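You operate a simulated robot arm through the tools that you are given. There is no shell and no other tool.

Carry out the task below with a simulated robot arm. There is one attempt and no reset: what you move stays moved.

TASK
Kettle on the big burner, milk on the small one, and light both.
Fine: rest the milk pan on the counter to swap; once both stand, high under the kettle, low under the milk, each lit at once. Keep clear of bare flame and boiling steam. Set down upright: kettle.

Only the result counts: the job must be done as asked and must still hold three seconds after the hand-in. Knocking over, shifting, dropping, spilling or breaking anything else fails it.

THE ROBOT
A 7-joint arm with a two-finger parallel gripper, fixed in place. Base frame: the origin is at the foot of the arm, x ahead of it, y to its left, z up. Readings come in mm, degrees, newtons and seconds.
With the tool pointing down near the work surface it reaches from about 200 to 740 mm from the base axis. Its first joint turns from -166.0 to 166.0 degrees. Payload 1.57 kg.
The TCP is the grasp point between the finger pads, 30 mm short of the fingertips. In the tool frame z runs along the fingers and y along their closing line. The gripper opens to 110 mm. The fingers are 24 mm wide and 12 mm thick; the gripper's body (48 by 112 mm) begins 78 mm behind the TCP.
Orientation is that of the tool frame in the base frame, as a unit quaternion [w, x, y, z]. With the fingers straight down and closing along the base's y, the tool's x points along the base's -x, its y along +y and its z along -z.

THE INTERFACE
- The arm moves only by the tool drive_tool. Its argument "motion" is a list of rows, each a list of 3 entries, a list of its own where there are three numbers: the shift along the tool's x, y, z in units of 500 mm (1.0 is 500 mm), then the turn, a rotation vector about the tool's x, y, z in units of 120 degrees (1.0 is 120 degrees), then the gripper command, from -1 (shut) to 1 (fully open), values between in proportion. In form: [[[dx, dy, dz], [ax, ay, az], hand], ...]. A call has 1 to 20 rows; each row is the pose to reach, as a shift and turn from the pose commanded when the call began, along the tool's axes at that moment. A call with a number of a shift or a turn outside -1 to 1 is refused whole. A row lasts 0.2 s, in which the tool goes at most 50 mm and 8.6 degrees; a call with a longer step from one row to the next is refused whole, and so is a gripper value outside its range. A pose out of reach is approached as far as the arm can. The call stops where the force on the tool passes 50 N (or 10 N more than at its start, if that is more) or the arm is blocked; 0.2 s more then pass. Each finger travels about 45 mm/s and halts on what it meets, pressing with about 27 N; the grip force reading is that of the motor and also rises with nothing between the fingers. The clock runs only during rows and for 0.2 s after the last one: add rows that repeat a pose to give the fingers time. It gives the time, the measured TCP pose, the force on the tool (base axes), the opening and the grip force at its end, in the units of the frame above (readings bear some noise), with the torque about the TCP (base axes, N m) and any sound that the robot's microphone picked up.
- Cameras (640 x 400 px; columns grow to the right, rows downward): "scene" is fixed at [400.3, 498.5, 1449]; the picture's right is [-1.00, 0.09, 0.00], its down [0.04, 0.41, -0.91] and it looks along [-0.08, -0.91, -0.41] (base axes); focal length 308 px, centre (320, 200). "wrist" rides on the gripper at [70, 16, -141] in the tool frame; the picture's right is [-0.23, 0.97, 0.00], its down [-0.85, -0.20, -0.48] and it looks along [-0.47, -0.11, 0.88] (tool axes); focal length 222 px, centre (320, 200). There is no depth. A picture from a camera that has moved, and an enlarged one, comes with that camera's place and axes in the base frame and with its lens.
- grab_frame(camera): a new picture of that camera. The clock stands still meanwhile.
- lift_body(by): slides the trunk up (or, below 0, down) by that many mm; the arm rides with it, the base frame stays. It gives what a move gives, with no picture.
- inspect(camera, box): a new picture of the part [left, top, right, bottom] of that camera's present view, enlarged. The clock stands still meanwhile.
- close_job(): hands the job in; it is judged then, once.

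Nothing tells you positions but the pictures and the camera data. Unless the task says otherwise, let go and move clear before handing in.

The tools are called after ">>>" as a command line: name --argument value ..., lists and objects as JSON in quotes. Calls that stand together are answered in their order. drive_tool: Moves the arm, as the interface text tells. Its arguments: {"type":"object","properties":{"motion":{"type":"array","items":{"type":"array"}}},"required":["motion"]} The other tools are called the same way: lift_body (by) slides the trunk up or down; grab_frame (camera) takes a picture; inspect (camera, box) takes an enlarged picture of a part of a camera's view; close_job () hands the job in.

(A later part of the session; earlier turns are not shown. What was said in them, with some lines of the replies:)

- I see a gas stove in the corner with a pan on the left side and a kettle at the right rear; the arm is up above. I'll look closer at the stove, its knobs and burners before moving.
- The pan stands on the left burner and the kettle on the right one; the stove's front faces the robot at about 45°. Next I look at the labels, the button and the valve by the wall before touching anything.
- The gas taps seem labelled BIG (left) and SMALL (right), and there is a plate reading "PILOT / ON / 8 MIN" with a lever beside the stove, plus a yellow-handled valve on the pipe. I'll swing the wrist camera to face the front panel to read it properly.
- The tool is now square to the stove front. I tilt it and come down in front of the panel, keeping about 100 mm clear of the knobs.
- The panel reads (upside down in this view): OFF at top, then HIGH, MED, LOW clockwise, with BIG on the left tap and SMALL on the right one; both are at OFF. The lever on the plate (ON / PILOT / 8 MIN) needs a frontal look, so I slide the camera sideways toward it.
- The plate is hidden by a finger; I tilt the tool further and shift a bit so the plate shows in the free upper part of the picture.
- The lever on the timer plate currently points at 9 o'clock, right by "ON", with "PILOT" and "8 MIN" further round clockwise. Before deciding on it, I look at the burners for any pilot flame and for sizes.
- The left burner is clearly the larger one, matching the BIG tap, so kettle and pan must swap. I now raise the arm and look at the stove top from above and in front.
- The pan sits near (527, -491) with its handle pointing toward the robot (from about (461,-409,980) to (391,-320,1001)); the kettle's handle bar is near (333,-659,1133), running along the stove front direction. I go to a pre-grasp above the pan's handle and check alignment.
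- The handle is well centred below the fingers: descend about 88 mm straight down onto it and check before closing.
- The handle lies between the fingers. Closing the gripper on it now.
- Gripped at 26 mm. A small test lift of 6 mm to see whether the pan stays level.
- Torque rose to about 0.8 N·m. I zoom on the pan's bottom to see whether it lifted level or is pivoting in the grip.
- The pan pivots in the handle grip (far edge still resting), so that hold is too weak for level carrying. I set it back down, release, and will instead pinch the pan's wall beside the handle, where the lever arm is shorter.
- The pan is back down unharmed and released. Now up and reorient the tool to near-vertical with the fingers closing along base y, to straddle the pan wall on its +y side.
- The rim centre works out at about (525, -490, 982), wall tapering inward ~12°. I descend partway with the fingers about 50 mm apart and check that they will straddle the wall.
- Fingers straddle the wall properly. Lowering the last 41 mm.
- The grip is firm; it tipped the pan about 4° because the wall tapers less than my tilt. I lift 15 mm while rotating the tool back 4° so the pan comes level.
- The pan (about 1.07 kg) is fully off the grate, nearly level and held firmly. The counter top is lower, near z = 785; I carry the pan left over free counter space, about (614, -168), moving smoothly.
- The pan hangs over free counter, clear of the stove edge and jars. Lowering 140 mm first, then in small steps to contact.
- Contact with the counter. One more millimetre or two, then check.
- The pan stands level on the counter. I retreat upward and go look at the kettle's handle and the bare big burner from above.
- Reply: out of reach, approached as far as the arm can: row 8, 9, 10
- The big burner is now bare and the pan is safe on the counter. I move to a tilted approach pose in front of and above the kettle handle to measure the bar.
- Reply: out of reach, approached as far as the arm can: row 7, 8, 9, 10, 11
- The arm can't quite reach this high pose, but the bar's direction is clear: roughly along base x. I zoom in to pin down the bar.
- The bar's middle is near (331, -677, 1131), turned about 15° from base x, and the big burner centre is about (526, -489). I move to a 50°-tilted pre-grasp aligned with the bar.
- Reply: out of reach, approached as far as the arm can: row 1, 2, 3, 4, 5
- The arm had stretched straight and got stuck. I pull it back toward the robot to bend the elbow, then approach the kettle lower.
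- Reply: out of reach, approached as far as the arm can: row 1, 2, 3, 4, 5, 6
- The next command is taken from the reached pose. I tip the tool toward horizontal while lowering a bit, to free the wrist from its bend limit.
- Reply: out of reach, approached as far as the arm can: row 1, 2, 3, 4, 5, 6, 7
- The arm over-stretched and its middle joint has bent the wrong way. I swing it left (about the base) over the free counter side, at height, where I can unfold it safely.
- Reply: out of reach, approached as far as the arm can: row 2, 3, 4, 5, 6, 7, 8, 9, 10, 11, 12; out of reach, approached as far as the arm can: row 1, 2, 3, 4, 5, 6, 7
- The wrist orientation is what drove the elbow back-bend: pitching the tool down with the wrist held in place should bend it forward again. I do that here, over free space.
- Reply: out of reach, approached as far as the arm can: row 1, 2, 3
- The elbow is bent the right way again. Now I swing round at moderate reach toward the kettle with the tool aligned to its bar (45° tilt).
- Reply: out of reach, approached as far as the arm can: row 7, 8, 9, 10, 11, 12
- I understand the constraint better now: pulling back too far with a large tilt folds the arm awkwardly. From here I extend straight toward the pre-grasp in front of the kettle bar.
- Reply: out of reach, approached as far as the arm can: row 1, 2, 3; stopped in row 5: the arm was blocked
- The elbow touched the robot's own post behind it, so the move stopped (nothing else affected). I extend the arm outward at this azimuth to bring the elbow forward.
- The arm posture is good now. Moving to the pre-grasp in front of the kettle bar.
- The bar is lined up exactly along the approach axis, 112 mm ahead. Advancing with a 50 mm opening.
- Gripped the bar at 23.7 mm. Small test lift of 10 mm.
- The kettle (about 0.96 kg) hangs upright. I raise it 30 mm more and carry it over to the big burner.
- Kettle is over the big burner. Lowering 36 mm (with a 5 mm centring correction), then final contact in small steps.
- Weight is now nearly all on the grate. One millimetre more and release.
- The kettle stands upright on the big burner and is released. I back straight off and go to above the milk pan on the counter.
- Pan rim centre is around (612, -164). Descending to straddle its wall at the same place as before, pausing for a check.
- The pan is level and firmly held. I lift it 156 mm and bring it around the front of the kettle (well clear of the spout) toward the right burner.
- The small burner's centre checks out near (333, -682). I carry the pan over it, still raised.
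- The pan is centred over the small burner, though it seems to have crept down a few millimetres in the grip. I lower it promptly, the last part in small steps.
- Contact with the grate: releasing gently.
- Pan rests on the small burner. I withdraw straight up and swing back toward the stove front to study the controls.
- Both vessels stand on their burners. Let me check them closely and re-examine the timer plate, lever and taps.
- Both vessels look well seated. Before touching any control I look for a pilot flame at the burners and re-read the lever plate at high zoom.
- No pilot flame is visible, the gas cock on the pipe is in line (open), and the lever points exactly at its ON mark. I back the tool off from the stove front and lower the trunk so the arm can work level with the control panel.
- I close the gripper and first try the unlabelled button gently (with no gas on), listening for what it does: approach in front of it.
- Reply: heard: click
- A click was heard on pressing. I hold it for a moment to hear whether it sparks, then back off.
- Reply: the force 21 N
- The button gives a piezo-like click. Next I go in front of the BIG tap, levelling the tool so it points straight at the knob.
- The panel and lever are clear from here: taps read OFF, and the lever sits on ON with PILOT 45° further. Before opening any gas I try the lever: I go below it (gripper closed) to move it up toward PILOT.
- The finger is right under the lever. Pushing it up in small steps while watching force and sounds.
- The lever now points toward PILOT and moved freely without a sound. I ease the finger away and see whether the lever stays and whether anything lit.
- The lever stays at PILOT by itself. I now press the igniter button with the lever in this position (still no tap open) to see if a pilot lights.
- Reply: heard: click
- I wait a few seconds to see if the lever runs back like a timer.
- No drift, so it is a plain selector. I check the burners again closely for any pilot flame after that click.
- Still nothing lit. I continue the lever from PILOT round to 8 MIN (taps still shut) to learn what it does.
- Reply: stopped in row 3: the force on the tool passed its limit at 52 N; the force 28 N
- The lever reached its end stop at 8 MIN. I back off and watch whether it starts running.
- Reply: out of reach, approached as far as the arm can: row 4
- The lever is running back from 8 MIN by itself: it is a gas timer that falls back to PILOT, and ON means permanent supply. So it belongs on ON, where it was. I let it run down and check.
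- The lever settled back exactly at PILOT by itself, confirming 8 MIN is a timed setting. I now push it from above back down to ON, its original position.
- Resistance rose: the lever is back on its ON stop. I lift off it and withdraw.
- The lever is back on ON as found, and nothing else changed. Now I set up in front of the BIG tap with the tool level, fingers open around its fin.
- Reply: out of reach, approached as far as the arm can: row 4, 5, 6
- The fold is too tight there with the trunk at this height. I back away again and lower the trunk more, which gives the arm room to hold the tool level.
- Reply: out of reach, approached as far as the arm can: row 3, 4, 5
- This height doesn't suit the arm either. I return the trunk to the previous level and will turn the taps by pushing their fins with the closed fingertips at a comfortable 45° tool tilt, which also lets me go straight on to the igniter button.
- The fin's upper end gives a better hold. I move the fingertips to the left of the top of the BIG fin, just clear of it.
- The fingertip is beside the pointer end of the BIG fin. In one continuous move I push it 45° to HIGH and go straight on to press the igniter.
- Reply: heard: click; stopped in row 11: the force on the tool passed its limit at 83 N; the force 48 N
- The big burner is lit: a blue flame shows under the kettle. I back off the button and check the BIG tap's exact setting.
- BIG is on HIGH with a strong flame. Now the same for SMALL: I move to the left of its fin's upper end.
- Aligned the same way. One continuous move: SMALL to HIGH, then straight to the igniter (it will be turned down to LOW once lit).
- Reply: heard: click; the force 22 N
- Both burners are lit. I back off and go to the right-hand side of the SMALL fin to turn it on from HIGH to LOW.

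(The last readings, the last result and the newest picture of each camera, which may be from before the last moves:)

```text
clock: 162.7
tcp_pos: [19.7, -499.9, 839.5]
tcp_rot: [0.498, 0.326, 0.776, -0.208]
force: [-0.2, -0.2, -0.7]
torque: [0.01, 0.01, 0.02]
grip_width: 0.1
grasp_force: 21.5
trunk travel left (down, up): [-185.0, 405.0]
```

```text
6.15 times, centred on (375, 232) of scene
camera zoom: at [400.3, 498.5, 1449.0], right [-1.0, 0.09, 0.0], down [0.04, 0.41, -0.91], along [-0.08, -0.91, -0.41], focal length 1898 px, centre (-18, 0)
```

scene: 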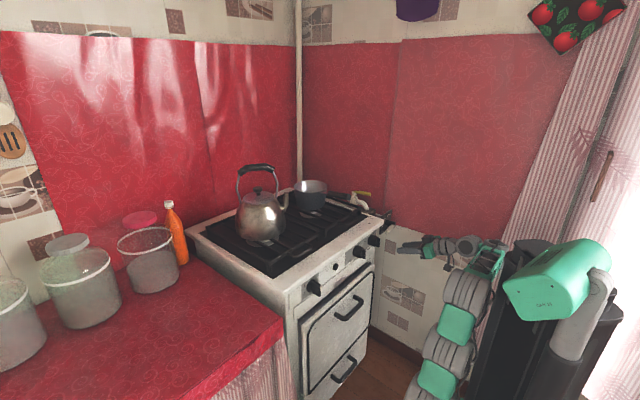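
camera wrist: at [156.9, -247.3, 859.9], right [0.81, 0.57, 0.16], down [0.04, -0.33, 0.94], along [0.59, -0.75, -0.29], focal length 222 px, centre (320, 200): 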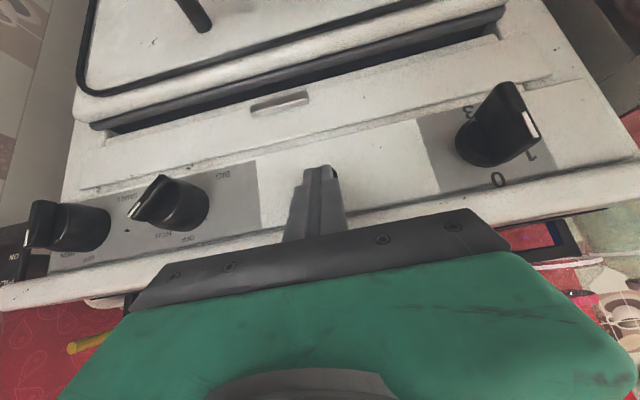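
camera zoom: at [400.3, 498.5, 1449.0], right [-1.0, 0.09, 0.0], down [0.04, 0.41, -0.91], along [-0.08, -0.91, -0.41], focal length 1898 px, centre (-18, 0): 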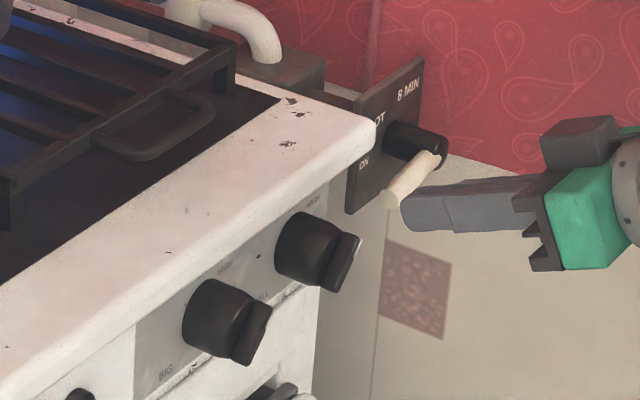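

>>> drive_tool --motion '[[[-0.0138, -0.003, 0.0296], [0, 0, 0], -1], [[-0.0276, -0.006, 0.0593], [0, 0, 0], -1], [[-0.0276, -0.006, 0.0593], [0, 0, 0], -1]]'

>>> inspect --camera "wrist" --box '[200, 60, 480, 230]'

>>> inspect --camera "scene" --box '[345, 205, 415, 260]'

```text
clock: 163.5
tcp_pos: [40.7, -523.3, 838.6]
tcp_rot: [0.498, 0.325, 0.777, -0.207]
force: [0.2, -1.3, -0.3]
torque: [0.05, -0.01, 0.0]
grip_width: 0.0
grasp_force: 21.4
trunk travel left (down, up): [-185.0, 405.0]
```

```text
2.29 times, centred on (340, 145) of wrist
camera zoom: at [-57.6, -400.1, 836.6], right [0.76, 0.62, 0.21], down [-0.2, -0.09, 0.98], along [0.62, -0.78, 0.05], focal length 508 px, centre (274, 326)
```

zoom: 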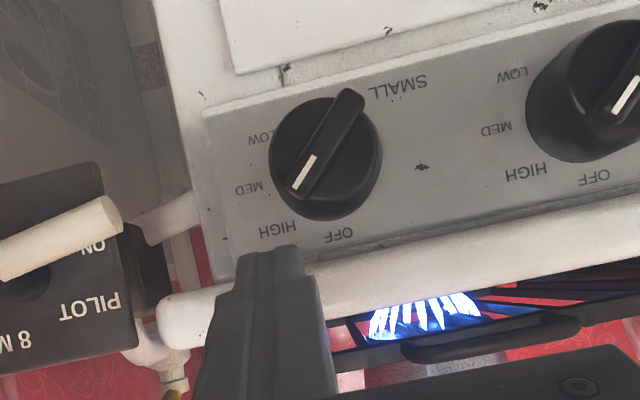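

```text
7.27 times, centred on (380, 232) of scene
camera zoom: at [400.3, 498.5, 1449.0], right [-1.0, 0.09, 0.0], down [0.04, 0.41, -0.91], along [-0.08, -0.91, -0.41], focal length 2243 px, centre (-116, -36)
```

zoom: 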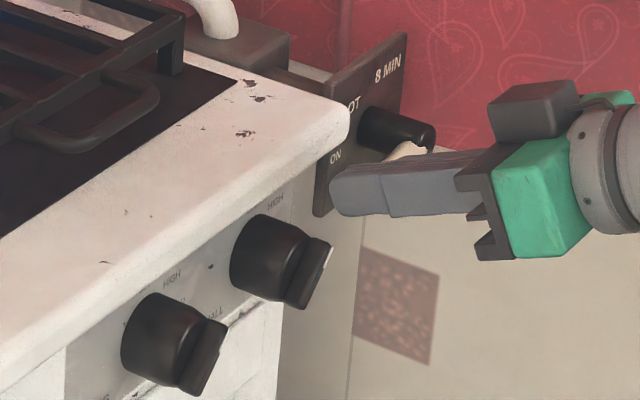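

>>> drive_tool --motion '[[[0.0127, 0, 0.0059], [0, 0, 0], -1], [[0.0254, 0, 0.0118], [0, 0, 0], -1], [[0.0254, 0, 0.0118], [0, 0, 0], -1]]'

>>> inspect --camera "wrist" --box '[200, 60, 480, 230]'

>>> inspect --camera "scene" --box '[345, 205, 415, 260]'

```text
clock: 164.3
tcp_pos: [38.7, -524.5, 823.5]
tcp_rot: [0.498, 0.326, 0.777, -0.207]
force: [0.6, -0.2, 0.0]
torque: [-0.01, -0.01, 0.01]
grip_width: 0.0
grasp_force: 21.0
trunk travel left (down, up): [-185.0, 405.0]
```

```text
2.29 times, centred on (340, 145) of wrist
camera zoom: at [-59.4, -400.6, 822.2], right [0.76, 0.62, 0.21], down [-0.2, -0.09, 0.98], along [0.62, -0.78, 0.05], focal length 508 px, centre (274, 326)
```

zoom: 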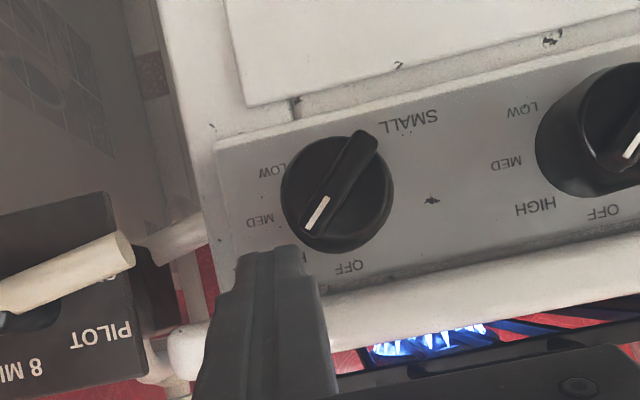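

```text
7.27 times, centred on (380, 232) of scene
camera zoom: at [400.3, 498.5, 1449.0], right [-1.0, 0.09, 0.0], down [0.04, 0.41, -0.91], along [-0.08, -0.91, -0.41], focal length 2243 px, centre (-116, -36)
```

zoom: 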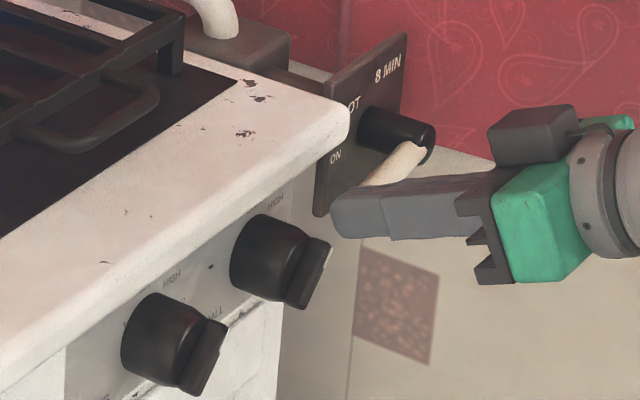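

The finger is passing just outside the fin's end. I raise slightly, shift 9 mm inward, and press down again.

>>> drive_tool --motion '[[[-0.0236, 0, -0.011], [0, 0, 0], -1], [[-0.0236, 0.018, -0.011], [0, 0, 0], -1], [[-0.0109, 0.018, -0.0051], [0, 0, 0], -1], [[0.0, 0.018, 0.0], [0, 0, 0], -1], [[0.0, 0.018, 0.0], [0, 0, 0], -1]]'

>>> inspect --camera "wrist" --box '[200, 60, 480, 230]'

```text
clock: 165.5
tcp_pos: [45.8, -519.0, 825.9]
tcp_rot: [0.498, 0.326, 0.776, -0.21]
force: [0.4, -8.6, 9.5]
torque: [-0.34, -0.21, -0.14]
grip_width: 0.0
grasp_force: 21.2
trunk travel left (down, up): [-185.0, 405.0]
```

```text
2.29 times, centred on (340, 145) of wrist
camera zoom: at [-52.3, -395.3, 822.7], right [0.76, 0.62, 0.21], down [-0.2, -0.08, 0.98], along [0.62, -0.78, 0.06], focal length 508 px, centre (274, 326)
```

zoom: 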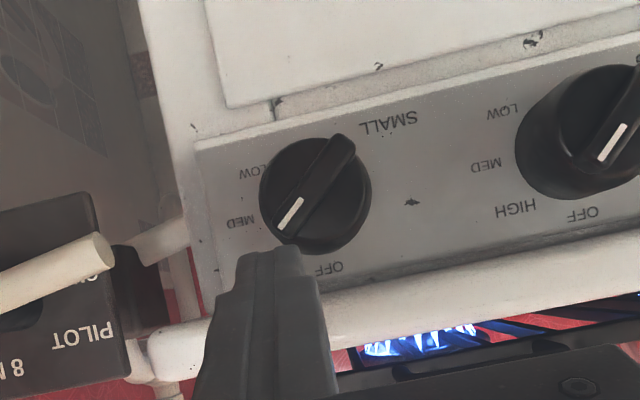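

>>> drive_tool --motion '[[[0.006, 0, 0.0028], [0, 0, 0], -1], [[0.0118, 0, 0.0055], [0, 0, 0], -1], [[0.0118, 0, 0.0055], [0, 0, 0], -1]]'

>>> inspect --camera "wrist" --box '[200, 60, 480, 230]'

```text
clock: 166.3
tcp_pos: [43.9, -520.3, 817.6]
tcp_rot: [0.497, 0.327, 0.777, -0.208]
force: [-18.1, -9.2, 7.2]
torque: [-0.14, 0.45, -0.43]
grip_width: 0.1
grasp_force: 21.6
trunk travel left (down, up): [-185.0, 405.0]
```

```text
2.29 times, centred on (340, 145) of wrist
camera zoom: at [-54.1, -395.7, 815.0], right [0.76, 0.61, 0.21], down [-0.2, -0.09, 0.98], along [0.62, -0.79, 0.05], focal length 508 px, centre (274, 326)
```

zoom: 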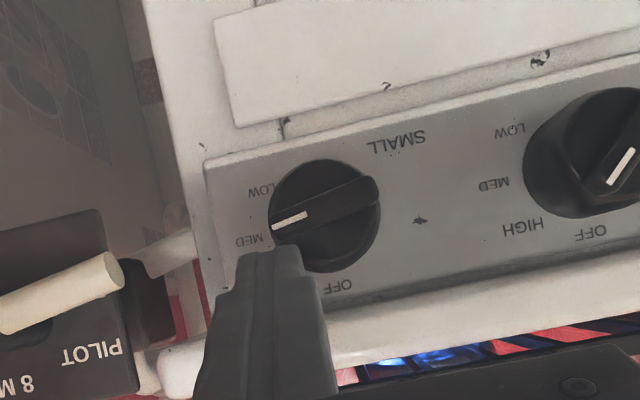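

MED reached. I shift slightly outward and press further down toward LOW, checking on the way.

>>> drive_tool --motion '[[[-0.01, 0, -0.0047], [0, 0, 0], -1], [[-0.01, -0.013, -0.0047], [0, 0, 0], -1], [[0.0, -0.013, 0.0], [0, 0, 0], -1], [[0.0091, -0.013, 0.0042], [0, 0, 0], -1], [[0.0091, -0.013, 0.0042], [0, 0, 0], -1]]'

>>> inspect --camera "wrist" --box '[200, 60, 480, 230]'

```text
clock: 167.5
tcp_pos: [41.0, -522.9, 812.1]
tcp_rot: [0.497, 0.326, 0.777, -0.206]
force: [-2.3, 1.0, 2.2]
torque: [-0.03, 0.02, -0.01]
grip_width: 0.1
grasp_force: 21.2
trunk travel left (down, up): [-185.0, 405.0]
```

```text
2.29 times, centred on (340, 145) of wrist
camera zoom: at [-58.2, -399.8, 810.0], right [0.76, 0.62, 0.21], down [-0.2, -0.09, 0.98], along [0.62, -0.78, 0.06], focal length 508 px, centre (274, 326)
```

zoom: 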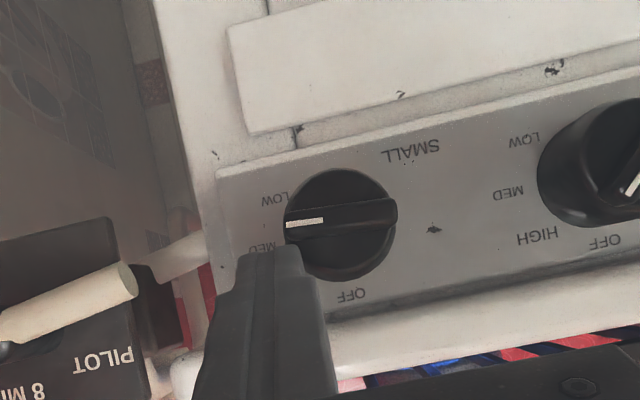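

>>> drive_tool --motion '[[[0.0054, 0, 0.0025], [0, 0, 0], -1], [[0.0109, 0, 0.0051], [0, 0, 0], -1], [[0.0109, 0, 0.0051], [0, 0, 0], -1]]'

>>> inspect --camera "wrist" --box '[200, 60, 480, 230]'

```text
clock: 168.3
tcp_pos: [41.5, -524.3, 807.4]
tcp_rot: [0.497, 0.326, 0.777, -0.207]
force: [0.1, 0.1, -0.7]
torque: [0.02, 0.02, 0.01]
grip_width: 0.1
grasp_force: 21.8
trunk travel left (down, up): [-185.0, 405.0]
```

```text
2.29 times, centred on (340, 145) of wrist
camera zoom: at [-57.5, -401.0, 803.7], right [0.76, 0.62, 0.21], down [-0.2, -0.09, 0.98], along [0.62, -0.78, 0.05], focal length 508 px, centre (274, 326)
```

zoom: 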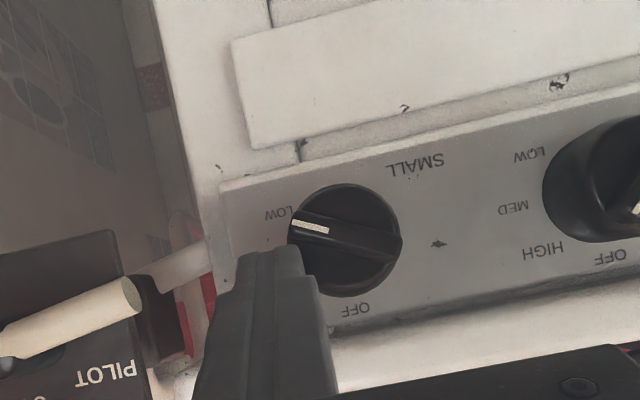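

>>> drive_tool --motion '[[[0.0045, 0, 0.0021], [0, 0, 0], -1], [[0.0082, 0, 0.0038], [0, 0, 0], -1], [[0.0082, 0, 0.0038], [0, 0, 0], -1]]'

>>> inspect --camera "wrist" --box '[200, 60, 480, 230]'

>>> inspect --camera "scene" --box '[235, 195, 345, 260]'

```text
clock: 169.1
tcp_pos: [40.3, -524.0, 802.7]
tcp_rot: [0.498, 0.326, 0.777, -0.207]
force: [0.4, -0.1, -0.5]
torque: [0.0, 0.02, -0.01]
grip_width: 0.0
grasp_force: 21.0
trunk travel left (down, up): [-185.0, 405.0]
```

```text
2.29 times, centred on (340, 145) of wrist
camera zoom: at [-57.9, -400.8, 799.6], right [0.76, 0.62, 0.21], down [-0.2, -0.09, 0.98], along [0.62, -0.78, 0.05], focal length 508 px, centre (274, 326)
```

zoom: 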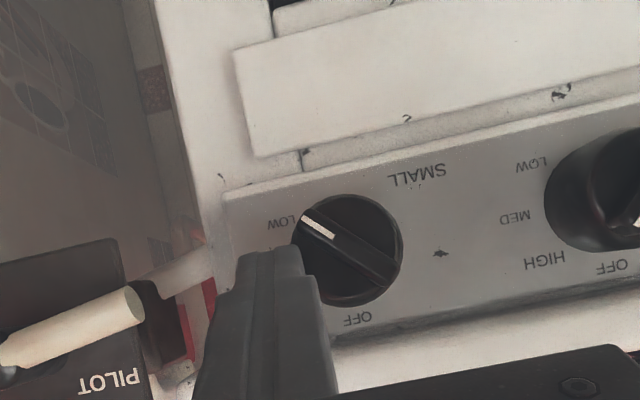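

```text
5.82 times, centred on (290, 228) of scene
camera zoom: at [400.3, 498.5, 1449.0], right [-1.0, 0.09, 0.0], down [0.04, 0.41, -0.91], along [-0.08, -0.91, -0.41], focal length 1794 px, centre (494, 40)
```

zoom: 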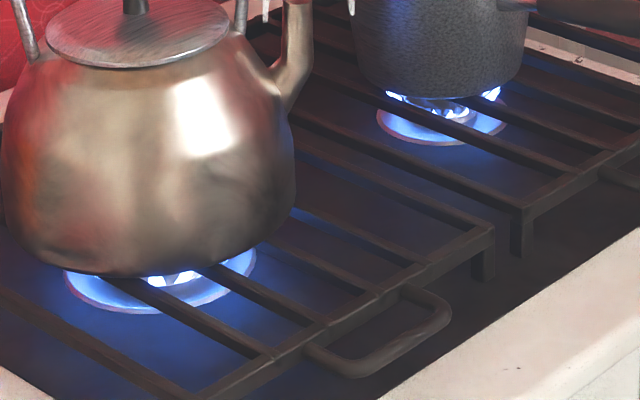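

SMALL now points at LOW (135°) and its flame is smaller. I withdraw straight back and check everything.

>>> drive_tool --motion '[[[-0.005, 0, -0.003], [0, 0, 0], -1], [[0.015, 0, -0.045], [0, 0, 0], -1], [[0.035, 0, -0.088], [0, 0, 0], -1], [[0.05, 0, -0.12], [0, 0, 0], -1], [[0.05, 0, -0.12], [0, 0, 0], -1]]'

>>> inspect --camera "wrist" --box '[160, 60, 520, 230]'

>>> grab_frame --camera "scene"

>>> inspect --camera "scene" --box '[225, 150, 345, 225]'

```text
clock: 170.3
tcp_pos: [-4.4, -478.2, 803.7]
tcp_rot: [0.498, 0.326, 0.777, -0.206]
force: [0.3, -0.6, 0.3]
torque: [0.0, 0.0, 0.0]
grip_width: 0.0
grasp_force: 21.5
trunk travel left (down, up): [-185.0, 405.0]
```

```text
1.78 times, centred on (340, 145) of wrist
camera zoom: at [-101.5, -353.9, 801.9], right [0.76, 0.62, 0.21], down [-0.2, -0.09, 0.98], along [0.62, -0.78, 0.05], focal length 395 px, centre (284, 298)
```

zoom: 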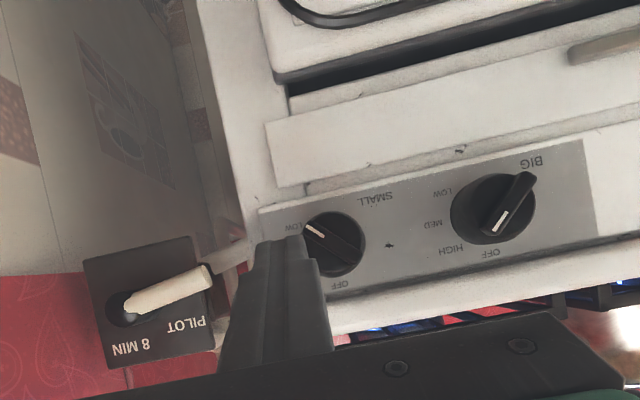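

```text
taken
```

scene: 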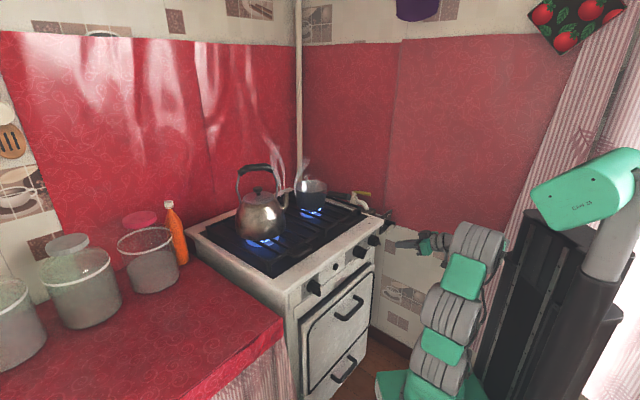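

```text
5.33 times, centred on (285, 188) of scene
camera zoom: at [400.3, 498.5, 1449.0], right [-1.0, 0.09, 0.0], down [0.04, 0.41, -0.91], along [-0.08, -0.91, -0.41], focal length 1645 px, centre (507, 267)
```

zoom: 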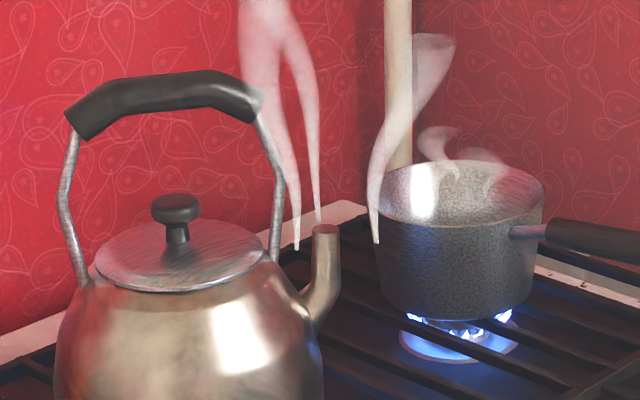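

Kettle and milk are steaming gently over their flames. I move a little further clear and verify both tap settings unobstructed.

>>> drive_tool --motion '[[[0.0, -0.06, -0.02], [0, 0, 0], -1], [[0.0, -0.12, -0.04], [0, 0, 0], -1], [[0.0, -0.12, -0.04], [0, 0, 0], -1]]'

>>> inspect --camera "wrist" --box '[300, 60, 560, 220]'

>>> inspect --camera "scene" --box '[335, 210, 405, 265]'

>>> inspect --camera "scene" --box '[235, 150, 375, 260]'

```text
clock: 171.1
tcp_pos: [-51.1, -512.5, 819.2]
tcp_rot: [0.492, 0.318, 0.782, -0.21]
force: [0.5, -1.1, -0.5]
torque: [0.01, -0.02, 0.03]
grip_width: 0.2
grasp_force: 21.5
trunk travel left (down, up): [-185.0, 405.0]
```

```text
2.46 times, centred on (430, 140) of wrist
camera zoom: at [-149.3, -389.2, 817.1], right [0.76, 0.62, 0.19], down [-0.18, -0.08, 0.98], along [0.63, -0.78, 0.05], focal length 547 px, centre (49, 348)
```

zoom: 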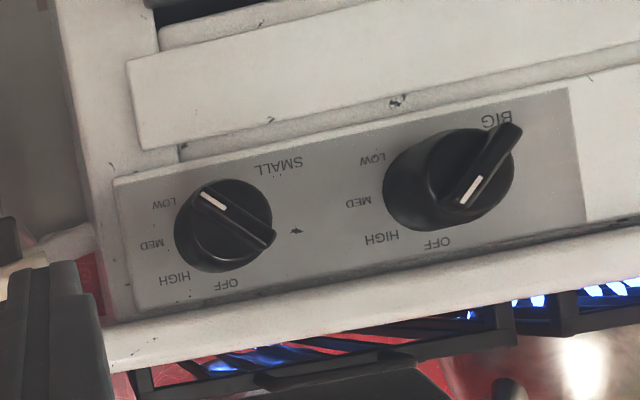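

```text
7.27 times, centred on (370, 238) of scene
camera zoom: at [400.3, 498.5, 1449.0], right [-1.0, 0.09, 0.0], down [0.04, 0.41, -0.91], along [-0.08, -0.91, -0.41], focal length 2243 px, centre (-44, -73)
```

zoom: 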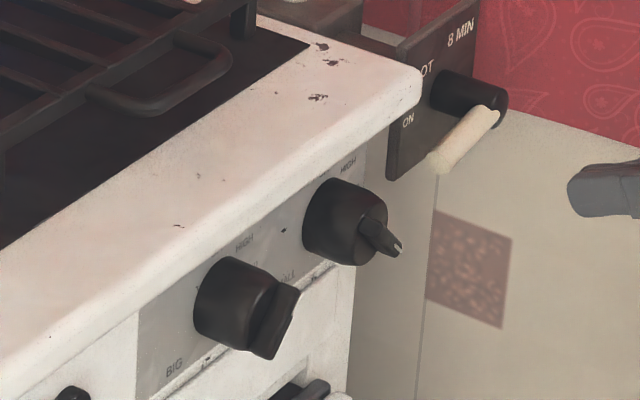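

```text
3.64 times, centred on (305, 205) of scene
camera zoom: at [400.3, 498.5, 1449.0], right [-1.0, 0.09, 0.0], down [0.04, 0.41, -0.91], along [-0.08, -0.91, -0.41], focal length 1122 px, centre (374, 182)
```

zoom: 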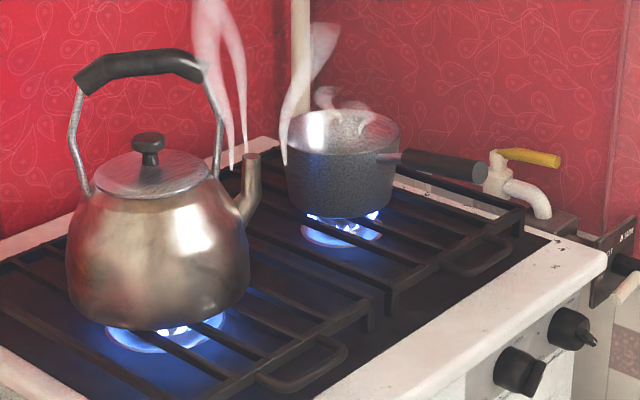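

The kettle stands upright on the big burner with its tap on HIGH. The milk pan stands on the small burner with its tap on LOW. Both are lit, the gas lever is back on ON as I found it, and the arm is clear. Handing in.

>>> close_job

```text
The job is handed in.
```

The kettle is upright on the big burner with its tap at HIGH. The milk pan is on the small burner with its tap at LOW. Both burners are burning. I've handed the job in but haven't seen the judging result.

- **Swap:** I rested the milk pan on the counter while I moved the kettle, then set the pan on the small burner. I saw no spills.
- **Lighting:** I opened each tap and pressed the igniter about two seconds later. I lit the milk at HIGH first, then turned it down to LOW.
- **Gas lever:** Before opening either tap, I moved the lever on the ON / PILOT / 8 MIN plate to see what it did. I put it back on ON, where it was at the start.
- **Arm:** While reaching for the kettle, its elbow touched the robot's own post and stopped. It touched nothing else there. At hand-in it was clear of the stove.

At hand-in, steam was rising from both the kettle and the milk.
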